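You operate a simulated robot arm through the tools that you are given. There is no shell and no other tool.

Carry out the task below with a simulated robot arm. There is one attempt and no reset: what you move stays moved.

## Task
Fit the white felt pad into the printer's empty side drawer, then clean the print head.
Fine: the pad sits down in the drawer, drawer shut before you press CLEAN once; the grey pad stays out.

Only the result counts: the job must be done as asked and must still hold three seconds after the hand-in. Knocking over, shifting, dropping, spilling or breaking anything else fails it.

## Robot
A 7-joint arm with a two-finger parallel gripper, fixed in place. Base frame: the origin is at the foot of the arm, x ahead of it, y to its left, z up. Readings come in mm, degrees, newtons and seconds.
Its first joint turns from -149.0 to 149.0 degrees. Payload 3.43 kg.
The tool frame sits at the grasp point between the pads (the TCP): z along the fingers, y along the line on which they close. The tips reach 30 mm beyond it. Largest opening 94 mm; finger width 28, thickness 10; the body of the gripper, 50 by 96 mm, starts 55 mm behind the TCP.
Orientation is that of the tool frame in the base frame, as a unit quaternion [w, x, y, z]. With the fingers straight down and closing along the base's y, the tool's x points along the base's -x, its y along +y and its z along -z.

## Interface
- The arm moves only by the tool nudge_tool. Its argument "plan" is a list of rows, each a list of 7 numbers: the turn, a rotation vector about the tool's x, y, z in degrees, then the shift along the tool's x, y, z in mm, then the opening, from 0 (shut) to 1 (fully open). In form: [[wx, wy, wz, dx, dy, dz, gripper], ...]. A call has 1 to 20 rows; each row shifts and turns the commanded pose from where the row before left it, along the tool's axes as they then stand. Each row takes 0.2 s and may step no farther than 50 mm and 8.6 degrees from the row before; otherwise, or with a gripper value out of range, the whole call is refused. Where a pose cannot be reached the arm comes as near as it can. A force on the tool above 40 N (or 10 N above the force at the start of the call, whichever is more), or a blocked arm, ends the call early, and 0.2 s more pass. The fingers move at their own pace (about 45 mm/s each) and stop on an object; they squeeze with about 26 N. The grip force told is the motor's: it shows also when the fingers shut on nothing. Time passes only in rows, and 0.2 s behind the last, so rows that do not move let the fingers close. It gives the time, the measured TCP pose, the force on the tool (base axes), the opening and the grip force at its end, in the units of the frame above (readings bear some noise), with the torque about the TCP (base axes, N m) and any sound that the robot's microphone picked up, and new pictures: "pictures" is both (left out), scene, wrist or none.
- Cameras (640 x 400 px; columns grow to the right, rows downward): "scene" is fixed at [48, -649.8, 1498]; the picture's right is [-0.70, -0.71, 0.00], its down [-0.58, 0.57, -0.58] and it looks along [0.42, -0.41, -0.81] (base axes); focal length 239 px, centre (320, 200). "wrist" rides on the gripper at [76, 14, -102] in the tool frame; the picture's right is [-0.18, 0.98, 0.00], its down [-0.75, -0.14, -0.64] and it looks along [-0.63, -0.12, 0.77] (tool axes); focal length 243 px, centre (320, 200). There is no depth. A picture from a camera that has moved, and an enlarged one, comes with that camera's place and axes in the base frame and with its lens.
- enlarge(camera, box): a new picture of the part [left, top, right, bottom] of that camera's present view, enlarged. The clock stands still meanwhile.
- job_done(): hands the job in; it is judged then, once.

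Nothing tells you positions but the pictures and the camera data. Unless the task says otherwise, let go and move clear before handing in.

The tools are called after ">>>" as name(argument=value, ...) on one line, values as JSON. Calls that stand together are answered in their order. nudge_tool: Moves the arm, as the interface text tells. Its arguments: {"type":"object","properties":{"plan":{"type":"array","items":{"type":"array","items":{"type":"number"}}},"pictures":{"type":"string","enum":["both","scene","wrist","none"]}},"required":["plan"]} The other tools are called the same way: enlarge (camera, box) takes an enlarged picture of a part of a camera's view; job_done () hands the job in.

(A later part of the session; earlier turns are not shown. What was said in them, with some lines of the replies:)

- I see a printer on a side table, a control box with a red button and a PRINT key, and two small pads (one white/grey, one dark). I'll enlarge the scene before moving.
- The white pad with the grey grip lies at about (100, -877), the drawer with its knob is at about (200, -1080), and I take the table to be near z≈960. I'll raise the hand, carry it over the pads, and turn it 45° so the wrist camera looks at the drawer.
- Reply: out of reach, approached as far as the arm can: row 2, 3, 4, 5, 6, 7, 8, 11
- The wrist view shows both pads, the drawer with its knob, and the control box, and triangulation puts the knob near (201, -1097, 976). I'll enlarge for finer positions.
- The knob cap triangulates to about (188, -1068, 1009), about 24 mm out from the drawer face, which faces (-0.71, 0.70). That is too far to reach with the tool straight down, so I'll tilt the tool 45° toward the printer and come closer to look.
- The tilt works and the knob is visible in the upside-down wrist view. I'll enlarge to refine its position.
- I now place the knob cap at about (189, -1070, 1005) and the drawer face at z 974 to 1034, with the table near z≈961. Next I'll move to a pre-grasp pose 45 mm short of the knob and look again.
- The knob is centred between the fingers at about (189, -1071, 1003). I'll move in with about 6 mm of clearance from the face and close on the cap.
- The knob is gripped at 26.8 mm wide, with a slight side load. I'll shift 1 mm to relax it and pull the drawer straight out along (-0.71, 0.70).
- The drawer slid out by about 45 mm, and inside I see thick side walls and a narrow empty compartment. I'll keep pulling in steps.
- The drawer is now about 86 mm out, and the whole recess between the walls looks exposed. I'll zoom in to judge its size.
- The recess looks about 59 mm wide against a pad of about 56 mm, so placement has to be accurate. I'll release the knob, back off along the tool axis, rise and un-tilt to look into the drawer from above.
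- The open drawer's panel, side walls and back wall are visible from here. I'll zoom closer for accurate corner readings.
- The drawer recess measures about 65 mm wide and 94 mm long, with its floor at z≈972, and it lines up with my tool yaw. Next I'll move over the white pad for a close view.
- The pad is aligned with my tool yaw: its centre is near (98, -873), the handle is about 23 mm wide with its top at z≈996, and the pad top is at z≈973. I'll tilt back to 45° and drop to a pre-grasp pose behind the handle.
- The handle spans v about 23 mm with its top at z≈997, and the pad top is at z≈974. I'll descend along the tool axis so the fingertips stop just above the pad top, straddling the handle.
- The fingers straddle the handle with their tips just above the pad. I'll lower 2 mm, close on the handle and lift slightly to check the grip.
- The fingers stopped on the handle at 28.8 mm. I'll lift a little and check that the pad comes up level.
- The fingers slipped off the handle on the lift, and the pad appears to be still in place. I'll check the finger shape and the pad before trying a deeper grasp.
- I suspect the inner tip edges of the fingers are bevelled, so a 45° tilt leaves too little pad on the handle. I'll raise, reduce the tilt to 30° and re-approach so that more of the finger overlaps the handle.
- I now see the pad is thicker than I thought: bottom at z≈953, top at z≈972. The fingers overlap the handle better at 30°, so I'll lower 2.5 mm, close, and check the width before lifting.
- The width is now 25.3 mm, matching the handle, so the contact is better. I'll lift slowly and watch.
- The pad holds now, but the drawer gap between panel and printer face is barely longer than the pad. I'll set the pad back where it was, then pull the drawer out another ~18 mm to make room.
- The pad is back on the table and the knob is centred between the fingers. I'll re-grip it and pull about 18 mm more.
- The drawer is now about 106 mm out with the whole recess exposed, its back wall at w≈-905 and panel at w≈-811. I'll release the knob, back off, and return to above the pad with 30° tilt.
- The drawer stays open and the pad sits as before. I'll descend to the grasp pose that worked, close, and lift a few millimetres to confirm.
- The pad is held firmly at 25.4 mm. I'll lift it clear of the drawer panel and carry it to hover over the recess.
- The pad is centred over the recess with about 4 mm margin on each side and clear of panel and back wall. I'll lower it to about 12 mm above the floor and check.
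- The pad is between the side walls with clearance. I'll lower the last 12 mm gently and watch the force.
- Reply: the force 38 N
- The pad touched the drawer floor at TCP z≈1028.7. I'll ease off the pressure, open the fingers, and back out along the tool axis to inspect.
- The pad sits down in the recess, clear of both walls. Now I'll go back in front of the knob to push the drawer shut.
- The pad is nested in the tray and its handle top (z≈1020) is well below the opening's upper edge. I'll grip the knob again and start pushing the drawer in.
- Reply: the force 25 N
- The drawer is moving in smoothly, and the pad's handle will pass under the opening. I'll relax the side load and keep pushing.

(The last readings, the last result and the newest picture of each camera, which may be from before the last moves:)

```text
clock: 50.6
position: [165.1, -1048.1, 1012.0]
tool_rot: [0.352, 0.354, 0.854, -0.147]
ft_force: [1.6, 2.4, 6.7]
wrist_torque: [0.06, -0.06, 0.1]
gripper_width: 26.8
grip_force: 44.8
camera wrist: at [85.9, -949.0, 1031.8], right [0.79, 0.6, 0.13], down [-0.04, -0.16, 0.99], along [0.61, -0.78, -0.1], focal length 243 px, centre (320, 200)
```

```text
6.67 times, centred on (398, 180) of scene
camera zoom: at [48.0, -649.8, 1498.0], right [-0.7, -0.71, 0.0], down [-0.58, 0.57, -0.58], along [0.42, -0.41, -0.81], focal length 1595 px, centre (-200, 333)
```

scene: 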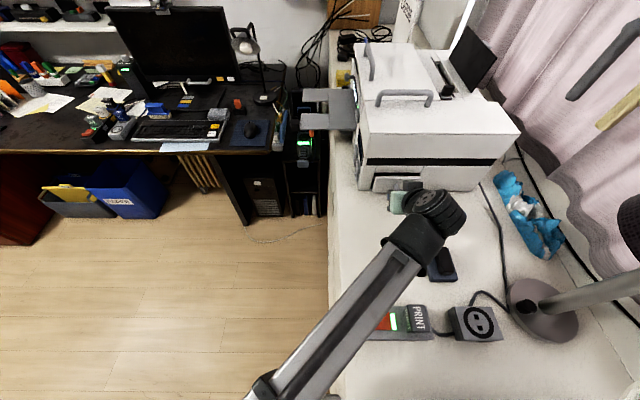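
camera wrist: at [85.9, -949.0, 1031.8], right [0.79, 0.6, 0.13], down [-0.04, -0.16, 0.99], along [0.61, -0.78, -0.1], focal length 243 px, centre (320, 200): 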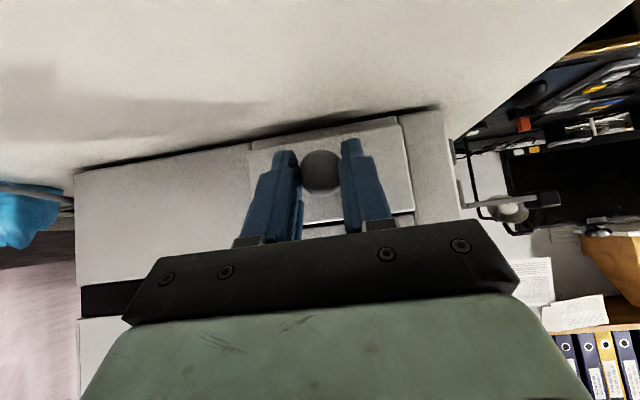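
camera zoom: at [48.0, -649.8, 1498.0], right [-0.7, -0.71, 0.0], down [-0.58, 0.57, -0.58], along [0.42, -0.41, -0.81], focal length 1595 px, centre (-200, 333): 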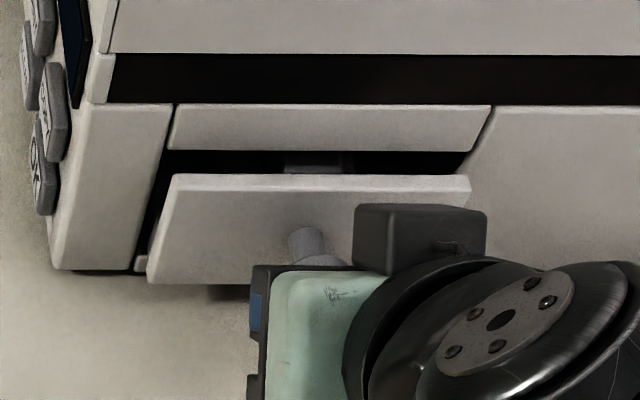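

About 16 mm remain to close. I'll push the rest slowly and watch the force.

>>> nudge_tool(plan=[[0, 0, 0, -2.8, 0.1, 2.8, 0.1], [0, 0, 0, -2.8, 0.1, 2.8, 0.1], [0, 0, 0, -2.8, 0, 2.8, 0.1], [0, 0, 0, -2.1, 0, 2.1, 0.1], [0, 0, 0, -1.0, 0, 1.0, 0.1], [0, 0, 0, 0, 0, 0, 0.1]], pictures="both")

>>> enlarge(camera="scene", box=[350, 150, 446, 210])

>>> enlarge(camera="wrist", box=[200, 60, 460, 225])

```text
clock: 52.0
position: [176.5, -1059.7, 1011.8]
tool_rot: [0.352, 0.354, 0.854, -0.146]
ft_force: [-3.1, -6.5, 14.0]
wrist_torque: [-0.56, -0.46, -0.2]
gripper_width: 26.9
grip_force: 45.0
camera wrist: at [97.0, -960.1, 1031.7], right [0.79, 0.6, 0.13], down [-0.04, -0.16, 0.99], along [0.61, -0.78, -0.1], focal length 243 px, centre (320, 200)
```

scene: 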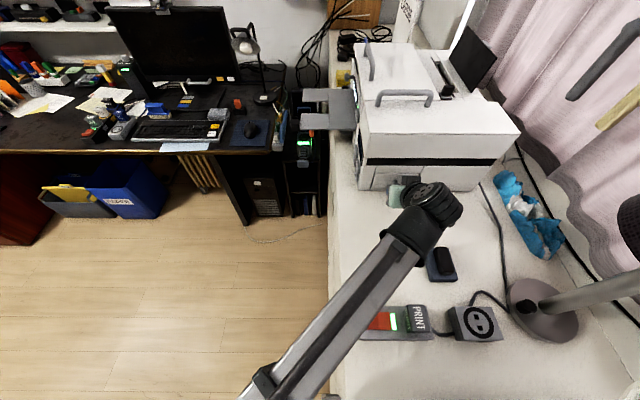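
wrist: 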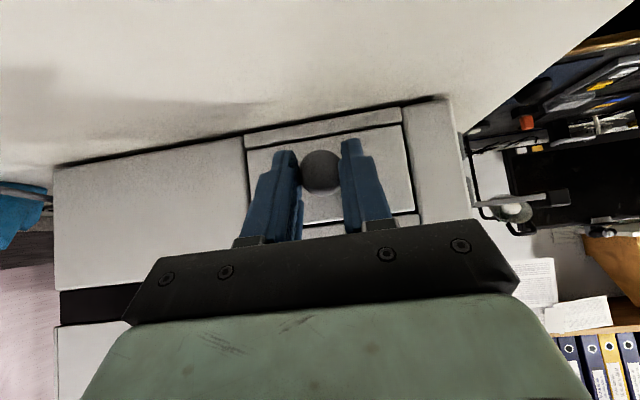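

```text
6.67 times, centred on (398, 180) of scene
camera zoom: at [48.0, -649.8, 1498.0], right [-0.7, -0.71, 0.0], down [-0.58, 0.57, -0.58], along [0.42, -0.41, -0.81], focal length 1595 px, centre (-200, 333)
```

zoom: 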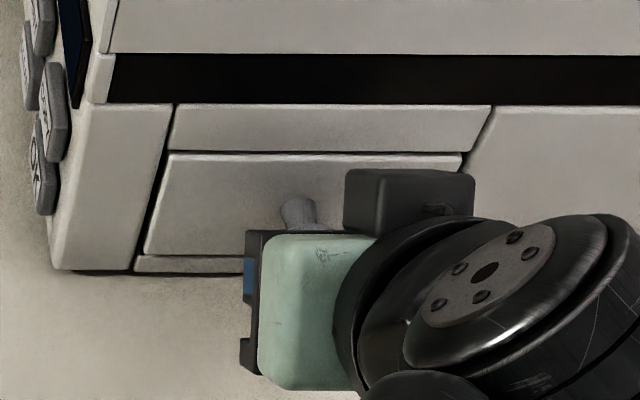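

```text
2.42 times, centred on (330, 142) of wrist
camera zoom: at [97.0, -960.1, 1031.7], right [0.79, 0.6, 0.13], down [-0.04, -0.16, 0.99], along [0.61, -0.78, -0.1], focal length 588 px, centre (296, 339)
```

zoom: 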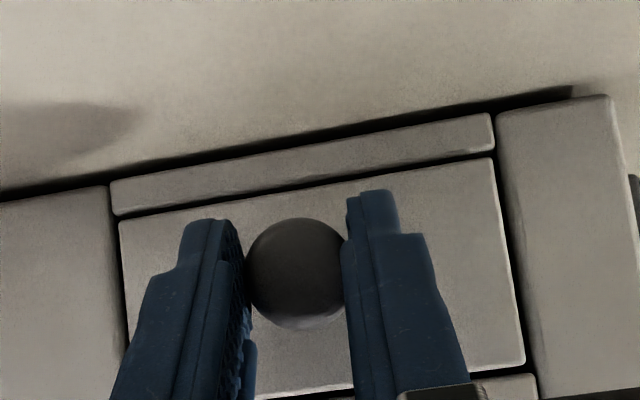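

The drawer looks flush again. I'll press 2 mm more to be sure it is fully shut, then see the force.

>>> nudge_tool(plan=[[0, 0, 0, -1.2, 0, 0.2, 0.1], [0, 0, 0, -0.7, 0, 0.7, 0.1], [0, 0, 0, 0, 0, 0, 0.1]], pictures="none")

```text
clock: 52.8
position: [176.7, -1060.6, 1011.5]
tool_rot: [0.351, 0.354, 0.854, -0.146]
ft_force: [-14.1, 3.9, 10.8]
wrist_torque: [-0.14, -0.05, -0.21]
gripper_width: 27.0
grip_force: 44.9
```

The drawer resists at its end stop, so it is shut. I'll release the knob, back off, and look for the CLEAN button on the printer's control face.

>>> nudge_tool(plan=[[0, 0, 0, 0.7, 0, -0.7, 0.1], [0, 0, 0, 0, 0, 0, 0.7], [0, 0, 0, 0, 0, 0, 0.7], [0, 0, 0, 0, 0, 0, 0.7], [0, 0, 0, 0, 0, -25, 0.7], [0, 0, 0, 0, 0, -40, 0.7], [0, 0, 0, -20, 0, -40, 0.7], [0, 0, 0, -20, 0, -40, 0.7], [0, 0, 0, 0, 0, 0, 0.7]], pictures="both")

>>> enlarge(camera="scene", box=[340, 60, 436, 200])

>>> enlarge(camera="scene", box=[340, 130, 388, 195])

>>> enlarge(camera="scene", box=[335, 70, 383, 135])

```text
clock: 54.8
position: [122.9, -1009.2, 1144.5]
tool_rot: [0.351, 0.354, 0.854, -0.146]
ft_force: [-0.1, 0.3, 0.7]
wrist_torque: [-0.02, -0.02, 0.0]
gripper_width: 65.9
grip_force: 0.1
camera wrist: at [44.7, -910.3, 1165.0], right [0.79, 0.6, 0.13], down [-0.04, -0.16, 0.99], along [0.62, -0.78, -0.1], focal length 243 px, centre (320, 200)
```

scene: 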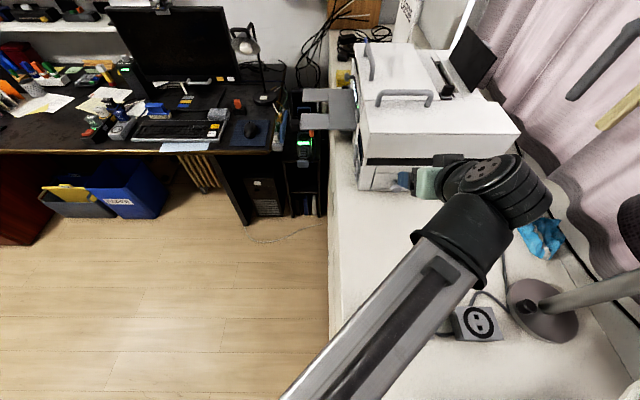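
wrist: 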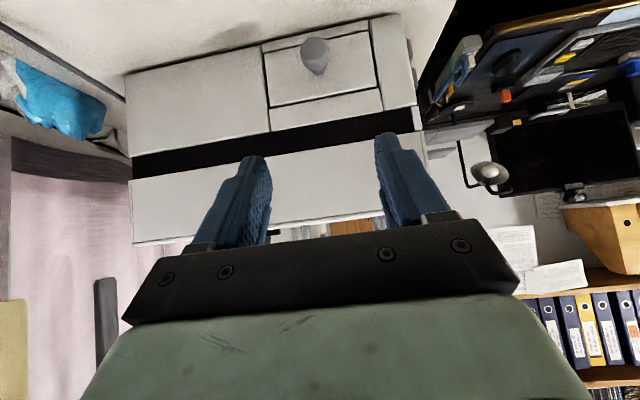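

```text
2.86 times, centred on (388, 130) of scene
camera zoom: at [48.0, -649.8, 1498.0], right [-0.7, -0.71, 0.0], down [-0.58, 0.57, -0.58], along [0.42, -0.41, -0.81], focal length 684 px, centre (126, 400)
```

zoom: 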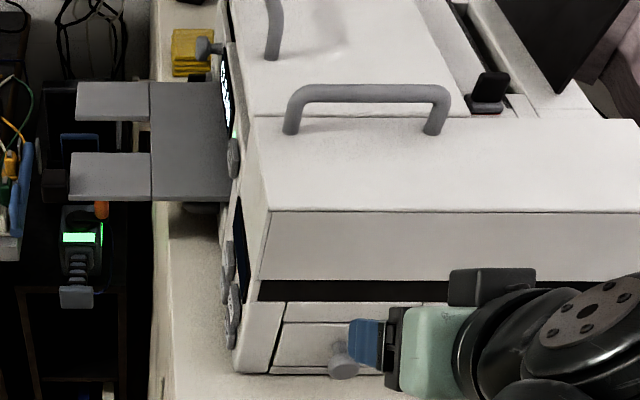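

```text
6.15 times, centred on (364, 162) of scene
camera zoom: at [48.0, -649.8, 1498.0], right [-0.7, -0.71, 0.0], down [-0.58, 0.57, -0.58], along [0.42, -0.41, -0.81], focal length 1472 px, centre (49, 431)
```

zoom: 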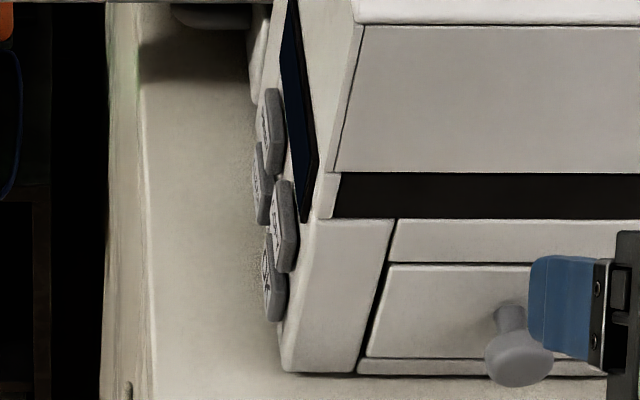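

```text
6.15 times, centred on (359, 102) of scene
camera zoom: at [48.0, -649.8, 1498.0], right [-0.7, -0.71, 0.0], down [-0.58, 0.57, -0.58], along [0.42, -0.41, -0.81], focal length 1472 px, centre (80, 800)
```

zoom: 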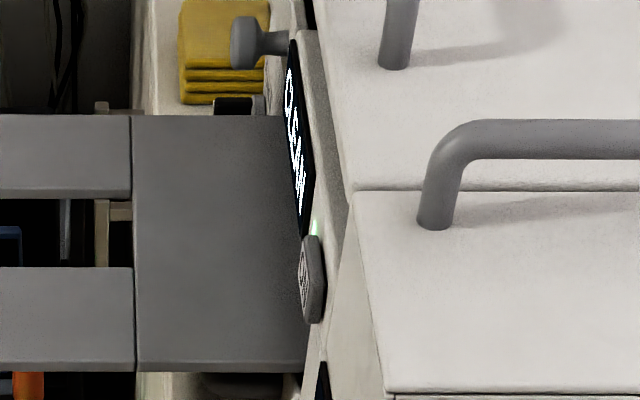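

I see a black label reading "CLEAN" farther back on the printer's front face, with a grey button beside it, plus four more buttons near the corner. I'll retreat, turn the hand another 45°, and move round to look at that face.

>>> nudge_tool(plan=[[0, 0, 0, 16.5, 0, -30.6, 0.3], [0, 0, 0, 16.5, 0, -30.6, 0.3], [0, 0, 0, 16.5, 0, -30.6, 0], [0, 7.5, 0, 0, 0, 0, 0], [0, 7.5, 0, 0, 0, 0, 0], [3.75, 0, 6.5, 0, 0, 0, 0], [3.75, 0, 6.5, 0, 0, 0, 0], [3.75, 0, 6.5, 0, 0, 0, 0], [3.75, 0, 6.5, 0, 0, 0, 0], [3.75, 0, 6.5, 0, 0, 0, 0], [3.75, 0, 6.5, 0, 0, 0, 0], [0, 0, 0, 12.35, 38.4, -5.7, 0], [0, 0, 0, 12.35, 38.4, -5.7, 0], [0, 0, 0, 12.35, 38.4, -5.7, 0], [0, 0, 0, 12.35, 38.4, -5.7, 0], [0, 0, 0, 12.35, 38.4, -5.7, 0], [0, 0, 0, 12.35, 38.4, -5.7, 0], [0, 0, 0, 12.35, 38.4, -5.7, 0], [0, 0, 0, 12.35, 38.4, -5.7, 0], [0, 0, 0, 0, 0, 0, 0]], pictures="both")

>>> enlarge(camera="wrist", box=[160, 20, 480, 220])

>>> enlarge(camera="scene", box=[340, 130, 500, 230])

```text
clock: 59.0
position: [362.2, -828.4, 1162.8]
tool_rot: [0.182, 0.683, 0.684, -0.183]
ft_force: [0.4, 0.5, -0.6]
wrist_torque: [-0.02, 0.0, -0.04]
gripper_width: 0.0
grip_force: 25.9
camera wrist: at [377.4, -712.1, 1214.9], right [0.98, -0.16, 0.09], down [-0.14, -0.34, 0.93], along [-0.12, -0.93, -0.35], focal length 243 px, centre (320, 200)
```

scene: 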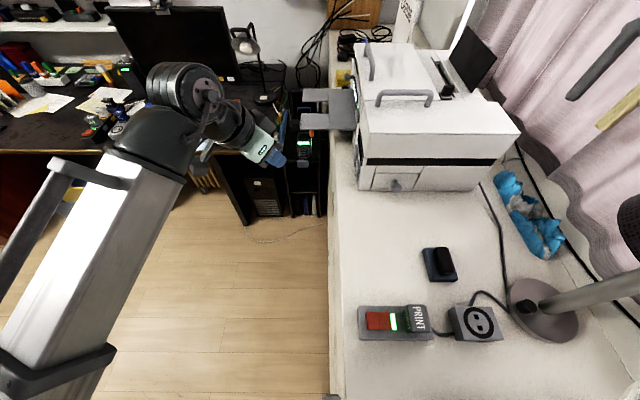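
wrist: 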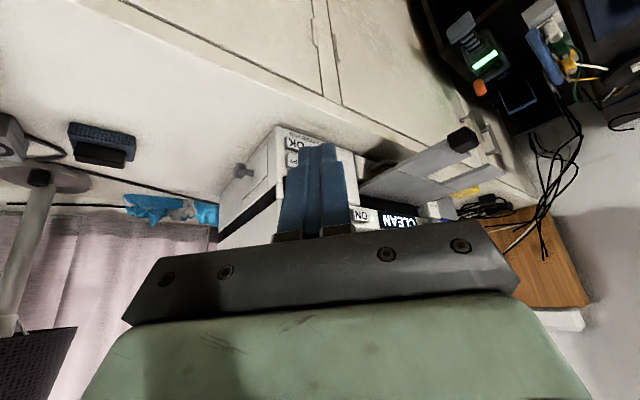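

```text
2.00 times, centred on (320, 120) of wrist
camera zoom: at [377.4, -712.1, 1214.9], right [0.98, -0.16, 0.09], down [-0.14, -0.34, 0.93], along [-0.12, -0.93, -0.35], focal length 485 px, centre (320, 360)
```

zoom: 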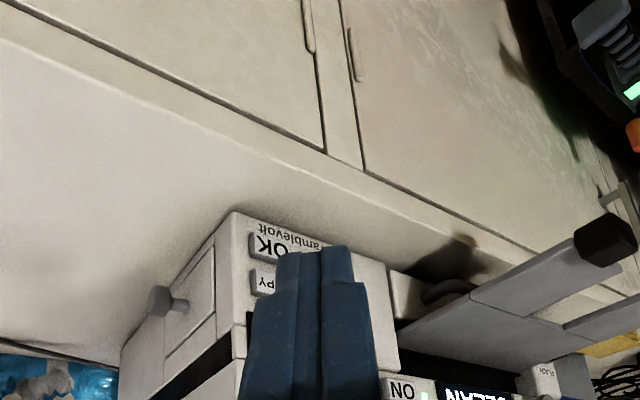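

```text
4.00 times, centred on (420, 180) of scene
camera zoom: at [48.0, -649.8, 1498.0], right [-0.7, -0.71, 0.0], down [-0.58, 0.57, -0.58], along [0.42, -0.41, -0.81], focal length 957 px, centre (-80, 280)
```

zoom: 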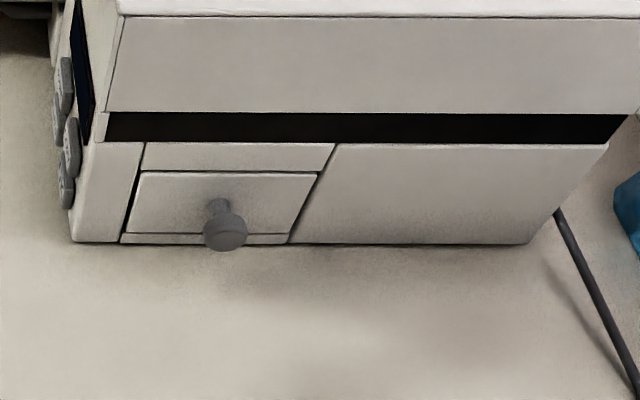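

The drawer is shut, and the front face shows OK, COPY-like buttons, an ON button, and the "CLEAN" text. The fingers block part of the view, so I'll tilt the camera for a clearer look.

>>> nudge_tool(plan=[[0, -7.5, 0, 0, 0, 0, 0], [0, -7.5, 0, 0, 0, 0, 0], [0, -7.5, 0, 0, 0, 0, 0], [0, 0, 0, 0, 20, 0, 0], [0, 0, 0, 0, 20, 0, 0]], pictures="wrist")

>>> enlarge(camera="wrist", box=[180, 30, 420, 180])

```text
clock: 60.2
position: [401.3, -829.2, 1164.1]
tool_rot: [0.311, 0.634, 0.636, -0.312]
ft_force: [-0.1, -0.3, -0.9]
wrist_torque: [-0.01, -0.03, 0.02]
gripper_width: 0.1
grip_force: 25.5
camera wrist: at [416.6, -702.9, 1167.0], right [0.98, -0.11, 0.14], down [-0.14, 0.05, 0.99], along [-0.12, -0.99, 0.03], focal length 243 px, centre (320, 200)
```

wrist: 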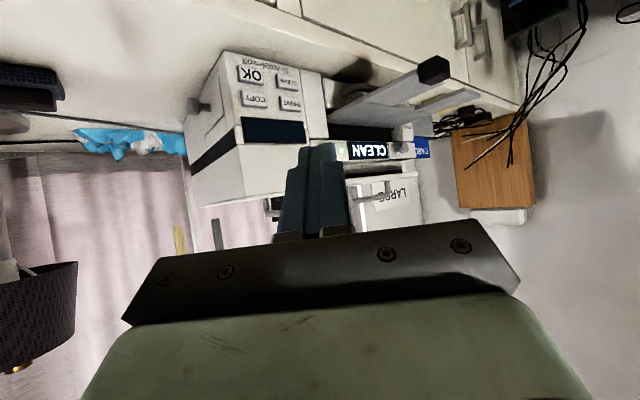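

```text
2.67 times, centred on (300, 105) of wrist
camera zoom: at [416.6, -702.9, 1167.0], right [0.98, -0.11, 0.14], down [-0.14, 0.05, 0.99], along [-0.12, -0.99, 0.03], focal length 647 px, centre (373, 453)
```

zoom: 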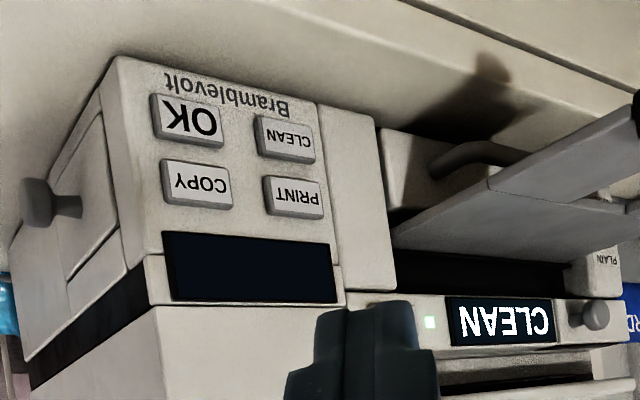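

Now I can read the keypad: OK and COPY are on the near side, CLEAN (lower) and PRINT (upper) on the far side. CLEAN triangulates to about (347, -1091, 984) facing (+0.7, +0.7), so I'll move the closed fingertips to about 60 mm in front of it.

>>> nudge_tool(plan=[[0, -7.5, 0, 0, 0, 0, 0], [0, 0, 0, 9.3, -0.4, 41.2, 0], [0, 0, 0, 9.3, -0.4, 41.2, 0], [0, 0, 0, 9.3, -0.4, 41.2, 0], [0, 0, 0, 9.3, -0.4, 41.2, 0], [0, 0, 0, 9.3, -0.4, 41.2, 0], [0, 0, 0, 0, 0, 0, 0]], pictures="both")

>>> enlarge(camera="wrist", box=[140, 30, 460, 230])

>>> enlarge(camera="scene", box=[280, 100, 440, 200])

```text
clock: 61.8
position: [400.1, -985.6, 1018.8]
tool_rot: [0.351, 0.613, 0.613, -0.354]
ft_force: [-0.2, 0.1, -0.6]
wrist_torque: [0.01, 0.0, -0.02]
gripper_width: 0.0
grip_force: 26.6
camera wrist: at [413.7, -858.8, 1005.1], right [0.98, -0.09, 0.16], down [-0.14, 0.18, 0.97], along [-0.12, -0.98, 0.16], focal length 243 px, centre (320, 200)
```

scene: 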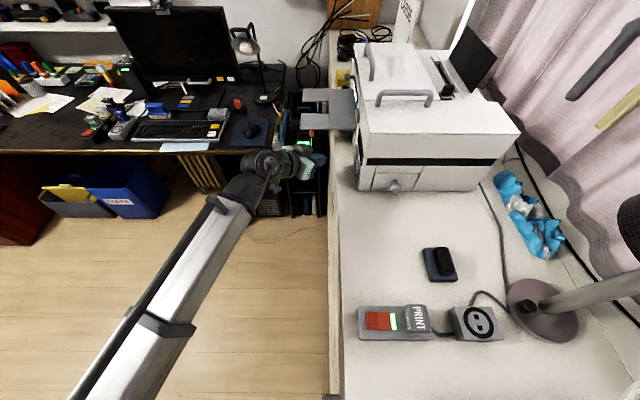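
wrist: 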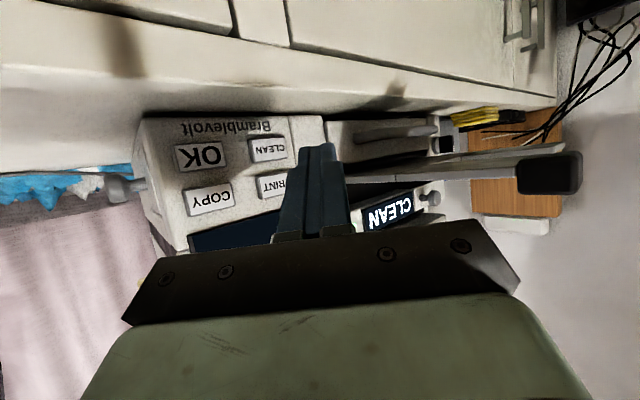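

```text
2.00 times, centred on (300, 130) of wrist
camera zoom: at [413.7, -858.8, 1005.1], right [0.98, -0.09, 0.16], down [-0.14, 0.18, 0.97], along [-0.12, -0.98, 0.16], focal length 485 px, centre (360, 340)
```

zoom: 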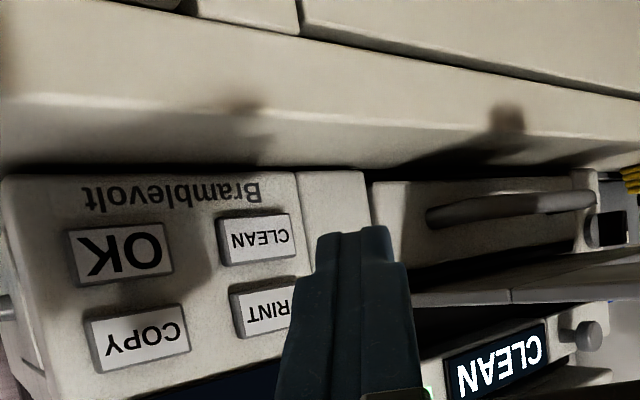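

```text
4.00 times, centred on (360, 150) of scene
camera zoom: at [48.0, -649.8, 1498.0], right [-0.7, -0.71, 0.0], down [-0.58, 0.57, -0.58], along [0.42, -0.41, -0.81], focal length 957 px, centre (160, 400)
```

zoom: 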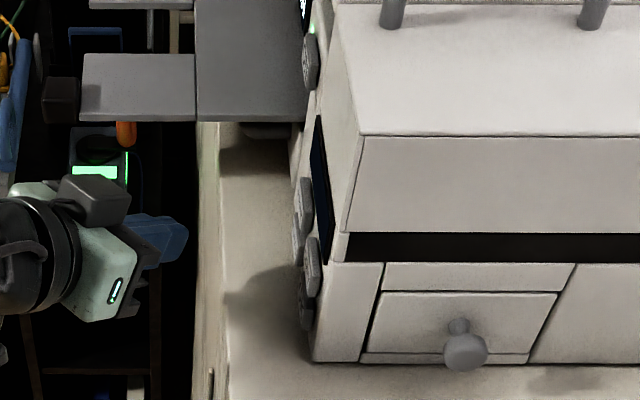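

I see CLEAN clearly at about (346, -1090, 986), with OK to its near side and PRINT above it. I'll bring the fingertips to about 12 mm in front of it.

>>> nudge_tool(plan=[[0, 0, 0, -2.3, -9, 17.4, 0], [0, 0, 0, -2.3, -9, 17.4, 0], [0, 0, 0, -2.3, -9, 17.4, 0], [0, 0, 0, -2.3, -9, 17.4, 0], [0, 0, 0, 0, 0, 0, 0]], pictures="both")

>>> enlarge(camera="wrist", box=[180, 80, 420, 230])

>>> enlarge(camera="scene", box=[320, 130, 400, 200])

```text
clock: 63.0
position: [362.8, -1048.8, 993.1]
tool_rot: [0.351, 0.612, 0.613, -0.354]
ft_force: [-0.1, 0.5, 0.1]
wrist_torque: [-0.02, 0.02, 0.01]
gripper_width: 0.0
grip_force: 25.8
camera wrist: at [377.3, -921.3, 979.0], right [0.98, -0.09, 0.16], down [-0.14, 0.18, 0.97], along [-0.12, -0.98, 0.16], focal length 243 px, centre (320, 200)
```

scene: 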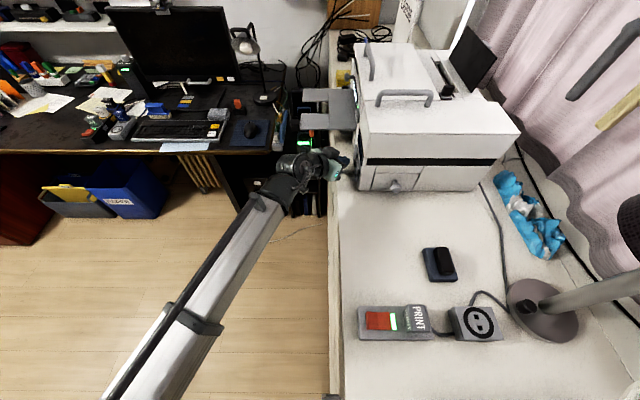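
wrist: 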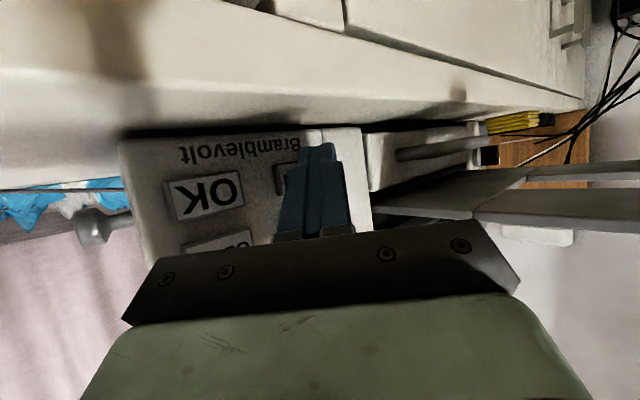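

```text
2.67 times, centred on (300, 155) of wrist
camera zoom: at [377.3, -921.3, 979.0], right [0.98, -0.09, 0.16], down [-0.14, 0.18, 0.97], along [-0.12, -0.98, 0.16], focal length 647 px, centre (373, 320)
```

zoom: 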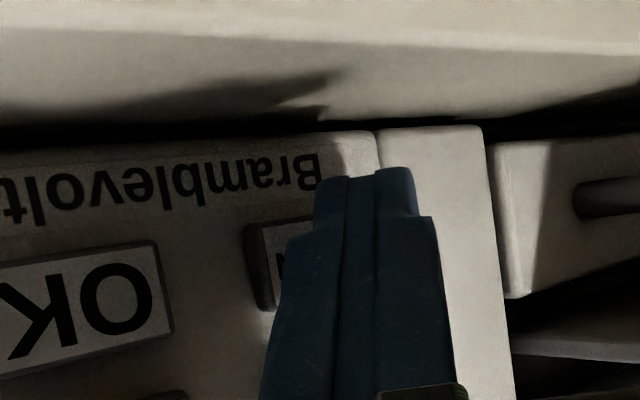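

```text
5.71 times, centred on (360, 165) of scene
camera zoom: at [48.0, -649.8, 1498.0], right [-0.7, -0.71, 0.0], down [-0.58, 0.57, -0.58], along [0.42, -0.41, -0.81], focal length 1367 px, centre (91, 400)
```

zoom: 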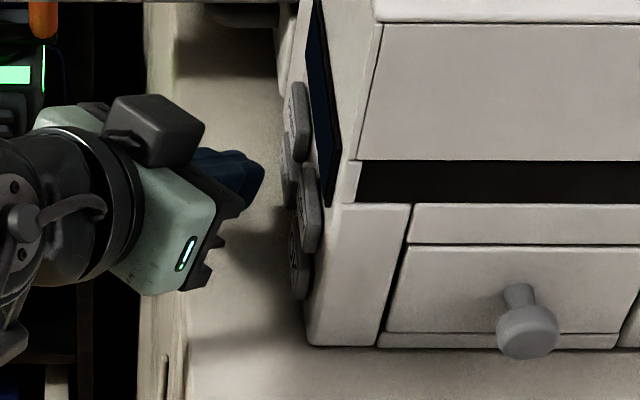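

The fingertip is lined up with CLEAN, about 11 mm away. I'll press slowly along (-0.7, -0.7) and listen and watch the force.

>>> nudge_tool(plan=[[0, 0, 0, -1.6, -3.15, 2.75, 0], [0, 0, 0, -1.6, -3.15, 2.75, 0], [0, 0, 0, -0.53, -1.05, 0.92, 0], [0, 0, 0, -0.53, -1.05, 0.92, 0], [0, 0, 0, 0, 0, 0, 0]], pictures="both")

>>> enlarge(camera="scene", box=[330, 140, 390, 190])

>>> enlarge(camera="wrist", box=[180, 80, 420, 230])

```text
clock: 64.2
position: [353.5, -1057.4, 991.6]
tool_rot: [0.351, 0.613, 0.613, -0.354]
ft_force: [1.8, 0.6, 0.0]
wrist_torque: [0.04, -0.02, 0.04]
gripper_width: 0.2
grip_force: 26.3
heard: click
camera wrist: at [369.0, -930.5, 978.9], right [0.98, -0.09, 0.16], down [-0.14, 0.18, 0.97], along [-0.12, -0.98, 0.16], focal length 243 px, centre (320, 200)
```

scene: 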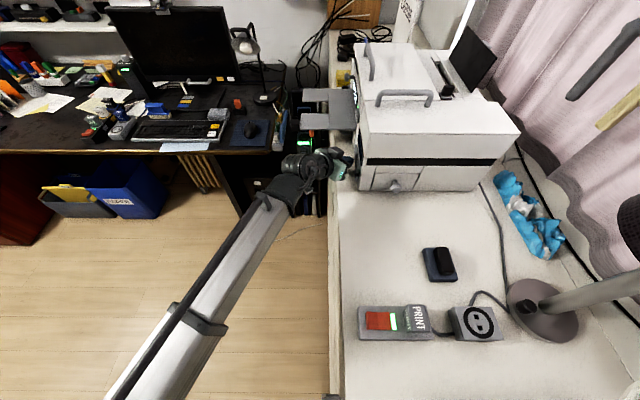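
wrist: 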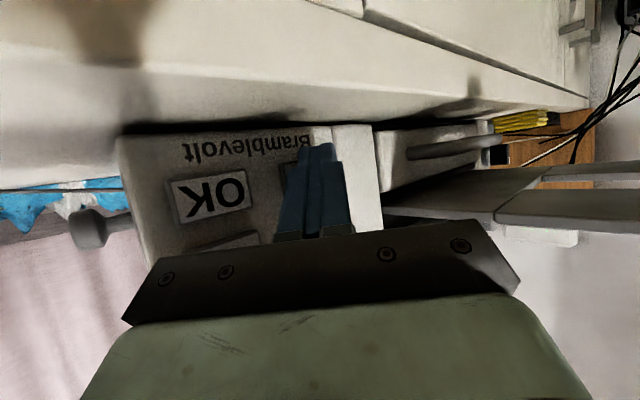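

```text
8.00 times, centred on (360, 165) of scene
camera zoom: at [48.0, -649.8, 1498.0], right [-0.7, -0.71, 0.0], down [-0.58, 0.57, -0.58], along [0.42, -0.41, -0.81], focal length 1914 px, centre (0, 480)
```

zoom: 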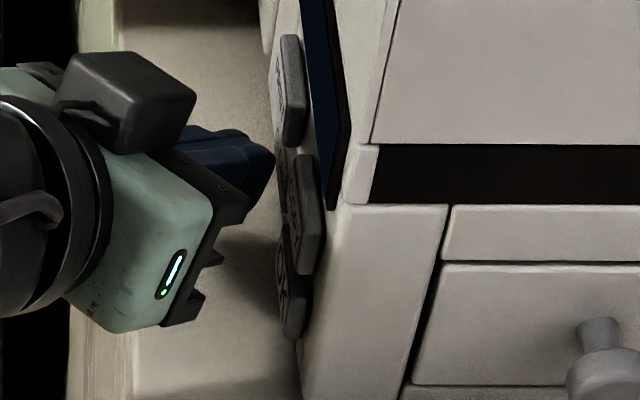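

```text
2.67 times, centred on (300, 155) of wrist
camera zoom: at [369.0, -930.5, 978.9], right [0.98, -0.09, 0.16], down [-0.14, 0.18, 0.97], along [-0.12, -0.98, 0.16], focal length 647 px, centre (373, 320)
```

zoom: 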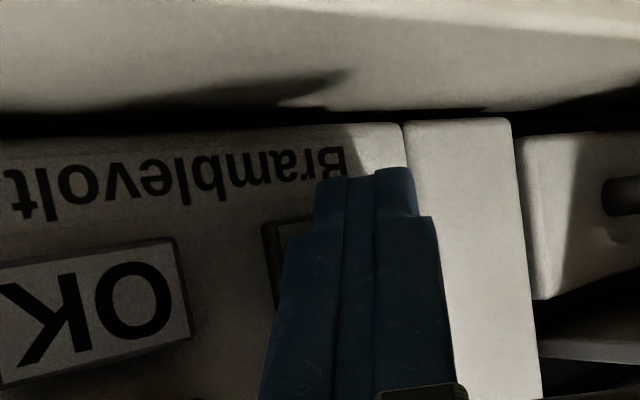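

I heard a click and the CLEAN key appears pressed in under the fingertip. I'll withdraw straight back along the press direction and check the display.

>>> nudge_tool(plan=[[0, 0, 0, 3.55, 7.0, -6.15, 0], [0, 0, 0, 10.65, 21.1, -18.45, 0], [0, 0, 0, 10.65, 21.1, -18.45, 0], [0, 0, 0, 0, 0, 0, 0]], pictures="both")

>>> enlarge(camera="wrist", box=[140, 60, 460, 260])

>>> enlarge(camera="scene", box=[330, 70, 430, 195])

```text
clock: 65.2
position: [404.8, -1007.1, 992.6]
tool_rot: [0.352, 0.612, 0.614, -0.353]
ft_force: [0.3, -0.4, -0.1]
wrist_torque: [0.01, 0.0, 0.0]
gripper_width: 0.0
grip_force: 25.8
camera wrist: at [419.1, -880.9, 979.3], right [0.98, -0.09, 0.16], down [-0.14, 0.18, 0.97], along [-0.12, -0.98, 0.16], focal length 243 px, centre (320, 200)
```

scene: 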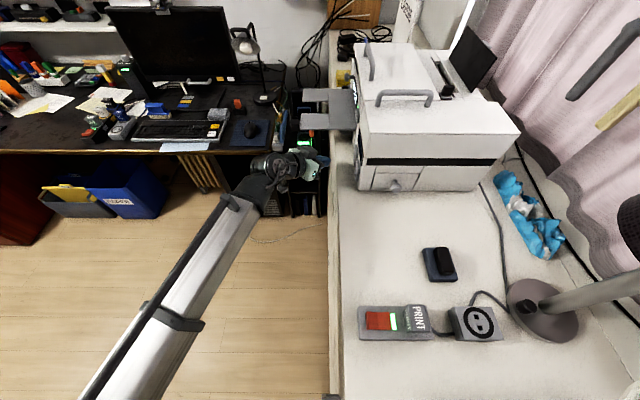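
wrist: 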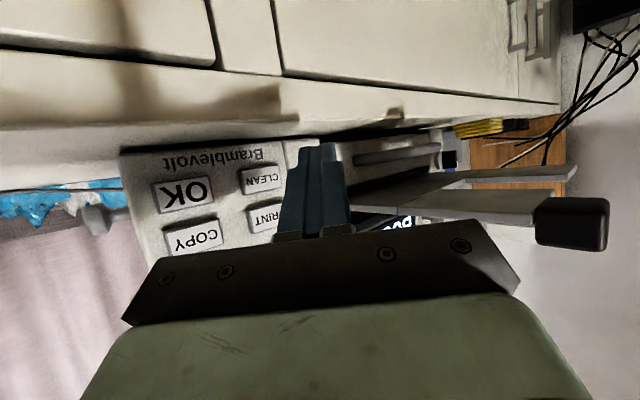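

```text
2.00 times, centred on (300, 160) of wrist
camera zoom: at [419.1, -880.9, 979.3], right [0.98, -0.09, 0.16], down [-0.14, 0.18, 0.97], along [-0.12, -0.98, 0.16], focal length 485 px, centre (360, 280)
```

zoom: 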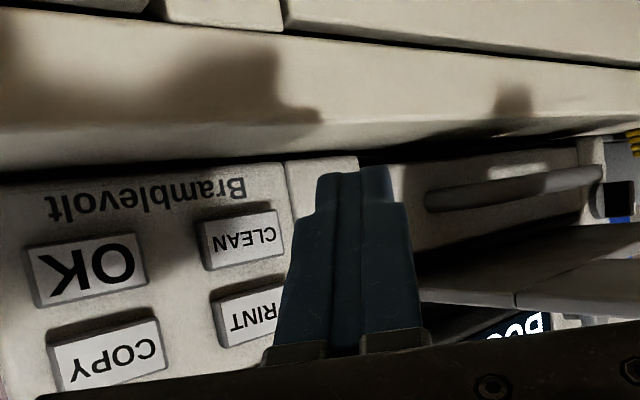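

```text
3.20 times, centred on (380, 132) of scene
camera zoom: at [48.0, -649.8, 1498.0], right [-0.7, -0.71, 0.0], down [-0.58, 0.57, -0.58], along [0.42, -0.41, -0.81], focal length 766 px, centre (128, 416)
```

zoom: 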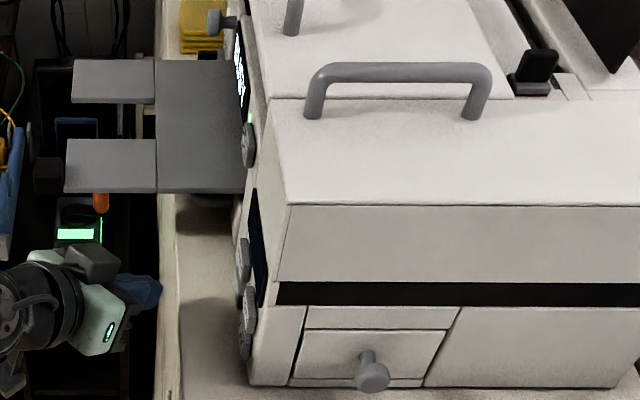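

The display text has changed and now starts with "DO…". I'll back up to read it fully.

>>> nudge_tool(plan=[[0, 0, 0, -9.3, 0.4, -41.2, 0], [0, 0, 0, -9.3, 0.4, -41.2, 0], [0, 0, 0, -9.3, 0.4, -41.2, 0], [0, 0, 0, -9.3, 0.4, -41.2, 0], [0, 0, 0, -9.3, 0.4, -41.2, 0], [0, 7.5, 0, 0, 0, 0, 0], [0, 0, 0, 0, 20, 0, 0], [0, 0, 0, 0, 0, 0, 0]], pictures="both")

>>> enlarge(camera="wrist", box=[180, 30, 420, 180])

>>> enlarge(camera="scene", box=[335, 70, 383, 135])

>>> enlarge(camera="scene", box=[350, 150, 446, 210])

```text
clock: 67.0
position: [427.3, -852.5, 1136.4]
tool_rot: [0.31, 0.635, 0.635, -0.313]
ft_force: [-0.7, 0.2, 0.1]
wrist_torque: [-0.02, 0.0, 0.01]
gripper_width: 0.1
grip_force: 25.9
camera wrist: at [442.0, -725.1, 1138.5], right [0.98, -0.11, 0.14], down [-0.14, 0.05, 0.99], along [-0.12, -0.99, 0.03], focal length 243 px, centre (320, 200)
```

scene: 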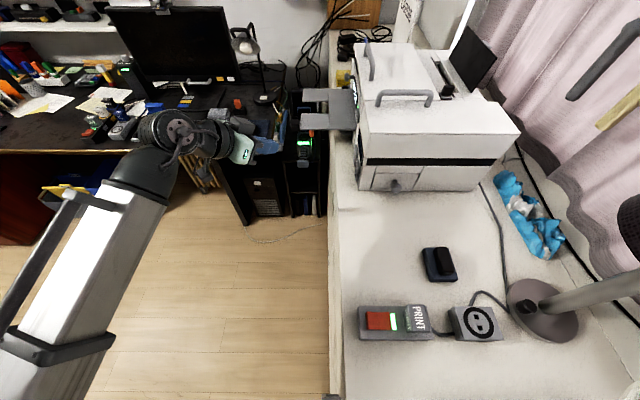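
wrist: 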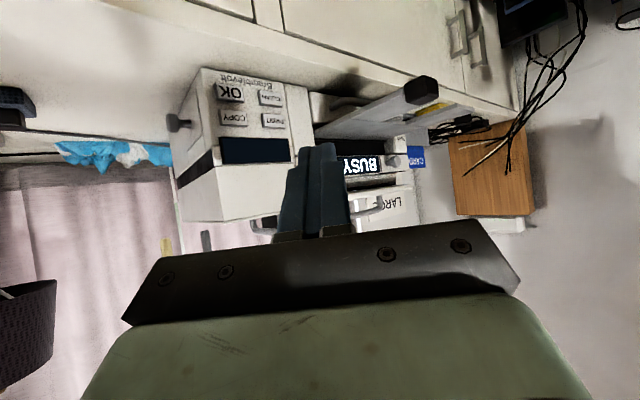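

```text
2.67 times, centred on (300, 105) of wrist
camera zoom: at [442.0, -725.1, 1138.5], right [0.98, -0.11, 0.14], down [-0.14, 0.05, 0.99], along [-0.12, -0.99, 0.03], focal length 647 px, centre (373, 453)
```

zoom: 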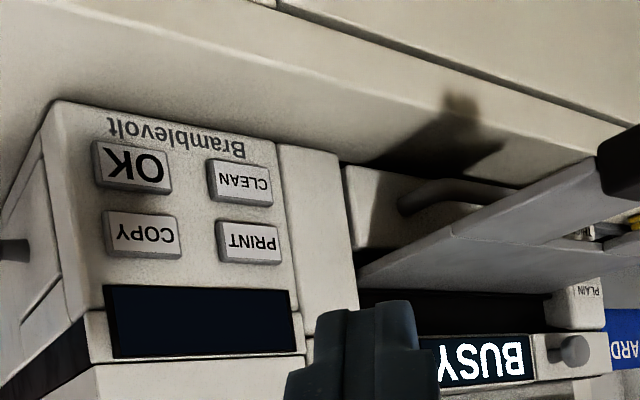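

```text
6.15 times, centred on (359, 102) of scene
camera zoom: at [48.0, -649.8, 1498.0], right [-0.7, -0.71, 0.0], down [-0.58, 0.57, -0.58], along [0.42, -0.41, -0.81], focal length 1472 px, centre (80, 800)
```

zoom: 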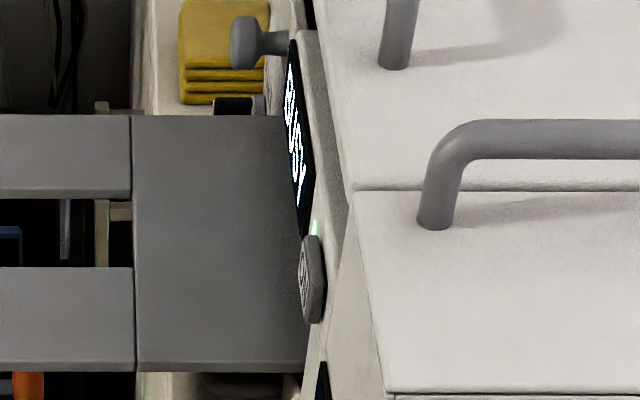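

```text
6.67 times, centred on (398, 180) of scene
camera zoom: at [48.0, -649.8, 1498.0], right [-0.7, -0.71, 0.0], down [-0.58, 0.57, -0.58], along [0.42, -0.41, -0.81], focal length 1595 px, centre (-200, 333)
```

zoom: 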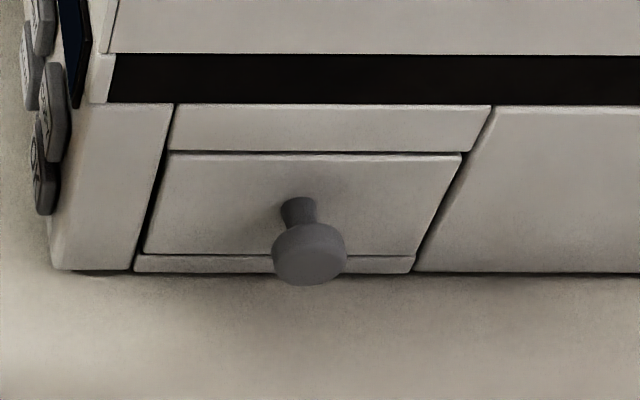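

The display reads "BUSY", so the clean cycle is running, and the drawer is flush. I'll wait with the arm still and see how it ends.

>>> nudge_tool(plan=[[0, 0, 0, 0, 0, 0, 0], [0, 0, 0, 0, 0, 0, 0], [0, 0, 0, 0, 0, 0, 0], [0, 0, 0, 0, 0, 0, 0], [0, 0, 0, 0, 0, 0, 0], [0, 0, 0, 0, 0, 0, 0], [0, 0, 0, 0, 0, 0, 0], [0, 0, 0, 0, 0, 0, 0], [0, 0, 0, 0, 0, 0, 0], [0, 0, 0, 0, 0, 0, 0], [0, 0, 0, 0, 0, 0, 0], [0, 0, 0, 0, 0, 0, 0], [0, 0, 0, 0, 0, 0, 0], [0, 0, 0, 0, 0, 0, 0], [0, 0, 0, 0, 0, 0, 0]], pictures="none")

>>> enlarge(camera="wrist", box=[180, 30, 420, 180])

```text
clock: 70.2
position: [427.0, -853.5, 1135.4]
tool_rot: [0.31, 0.635, 0.635, -0.313]
ft_force: [0.9, -1.0, 0.7]
wrist_torque: [-0.03, -0.04, 0.01]
gripper_width: 0.2
grip_force: 25.8
```

```text
2.67 times, centred on (300, 105) of wrist
camera zoom: at [442.0, -725.2, 1138.4], right [0.98, -0.11, 0.14], down [-0.14, 0.05, 0.99], along [-0.12, -0.99, 0.03], focal length 647 px, centre (373, 453)
```

zoom: 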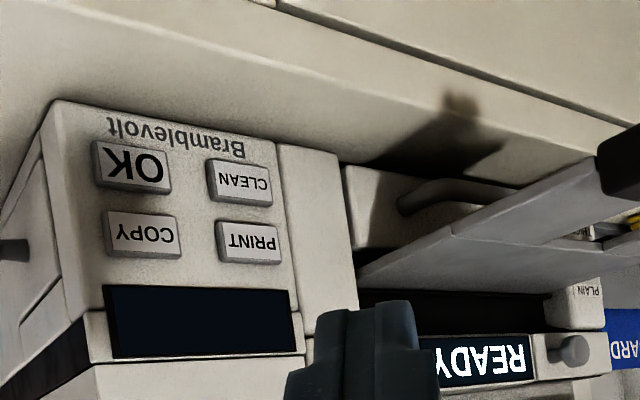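

The display now reads "READY", so the clean cycle is finished. The white pad is in the shut drawer, the dark pad is untouched on the table, and the arm is clear, so I'll hand in.

>>> job_done()

```text
The job is handed in.
```

The white felt pad is in the printer's side drawer, the drawer is shut, and the print head has been cleaned. I've handed the job in.

- **Pad and drawer:** The pad sits down in the tray, clear of both side walls. The drawer was pushed back until it met its end stop and looked flush.
- **Cleaning:** With the drawer shut, I pressed CLEAN once and heard one click. The display went from "CLEAN" to "BUSY" and then "READY".
- **The other pad:** The only other pad I saw was a dark navy-and-black one, which I took to be the grey pad. I did not touch it and it stayed out on the table.

On the first try at the white pad, the fingers slipped off its handle as they lifted. It stayed on the table and appeared not to have moved.
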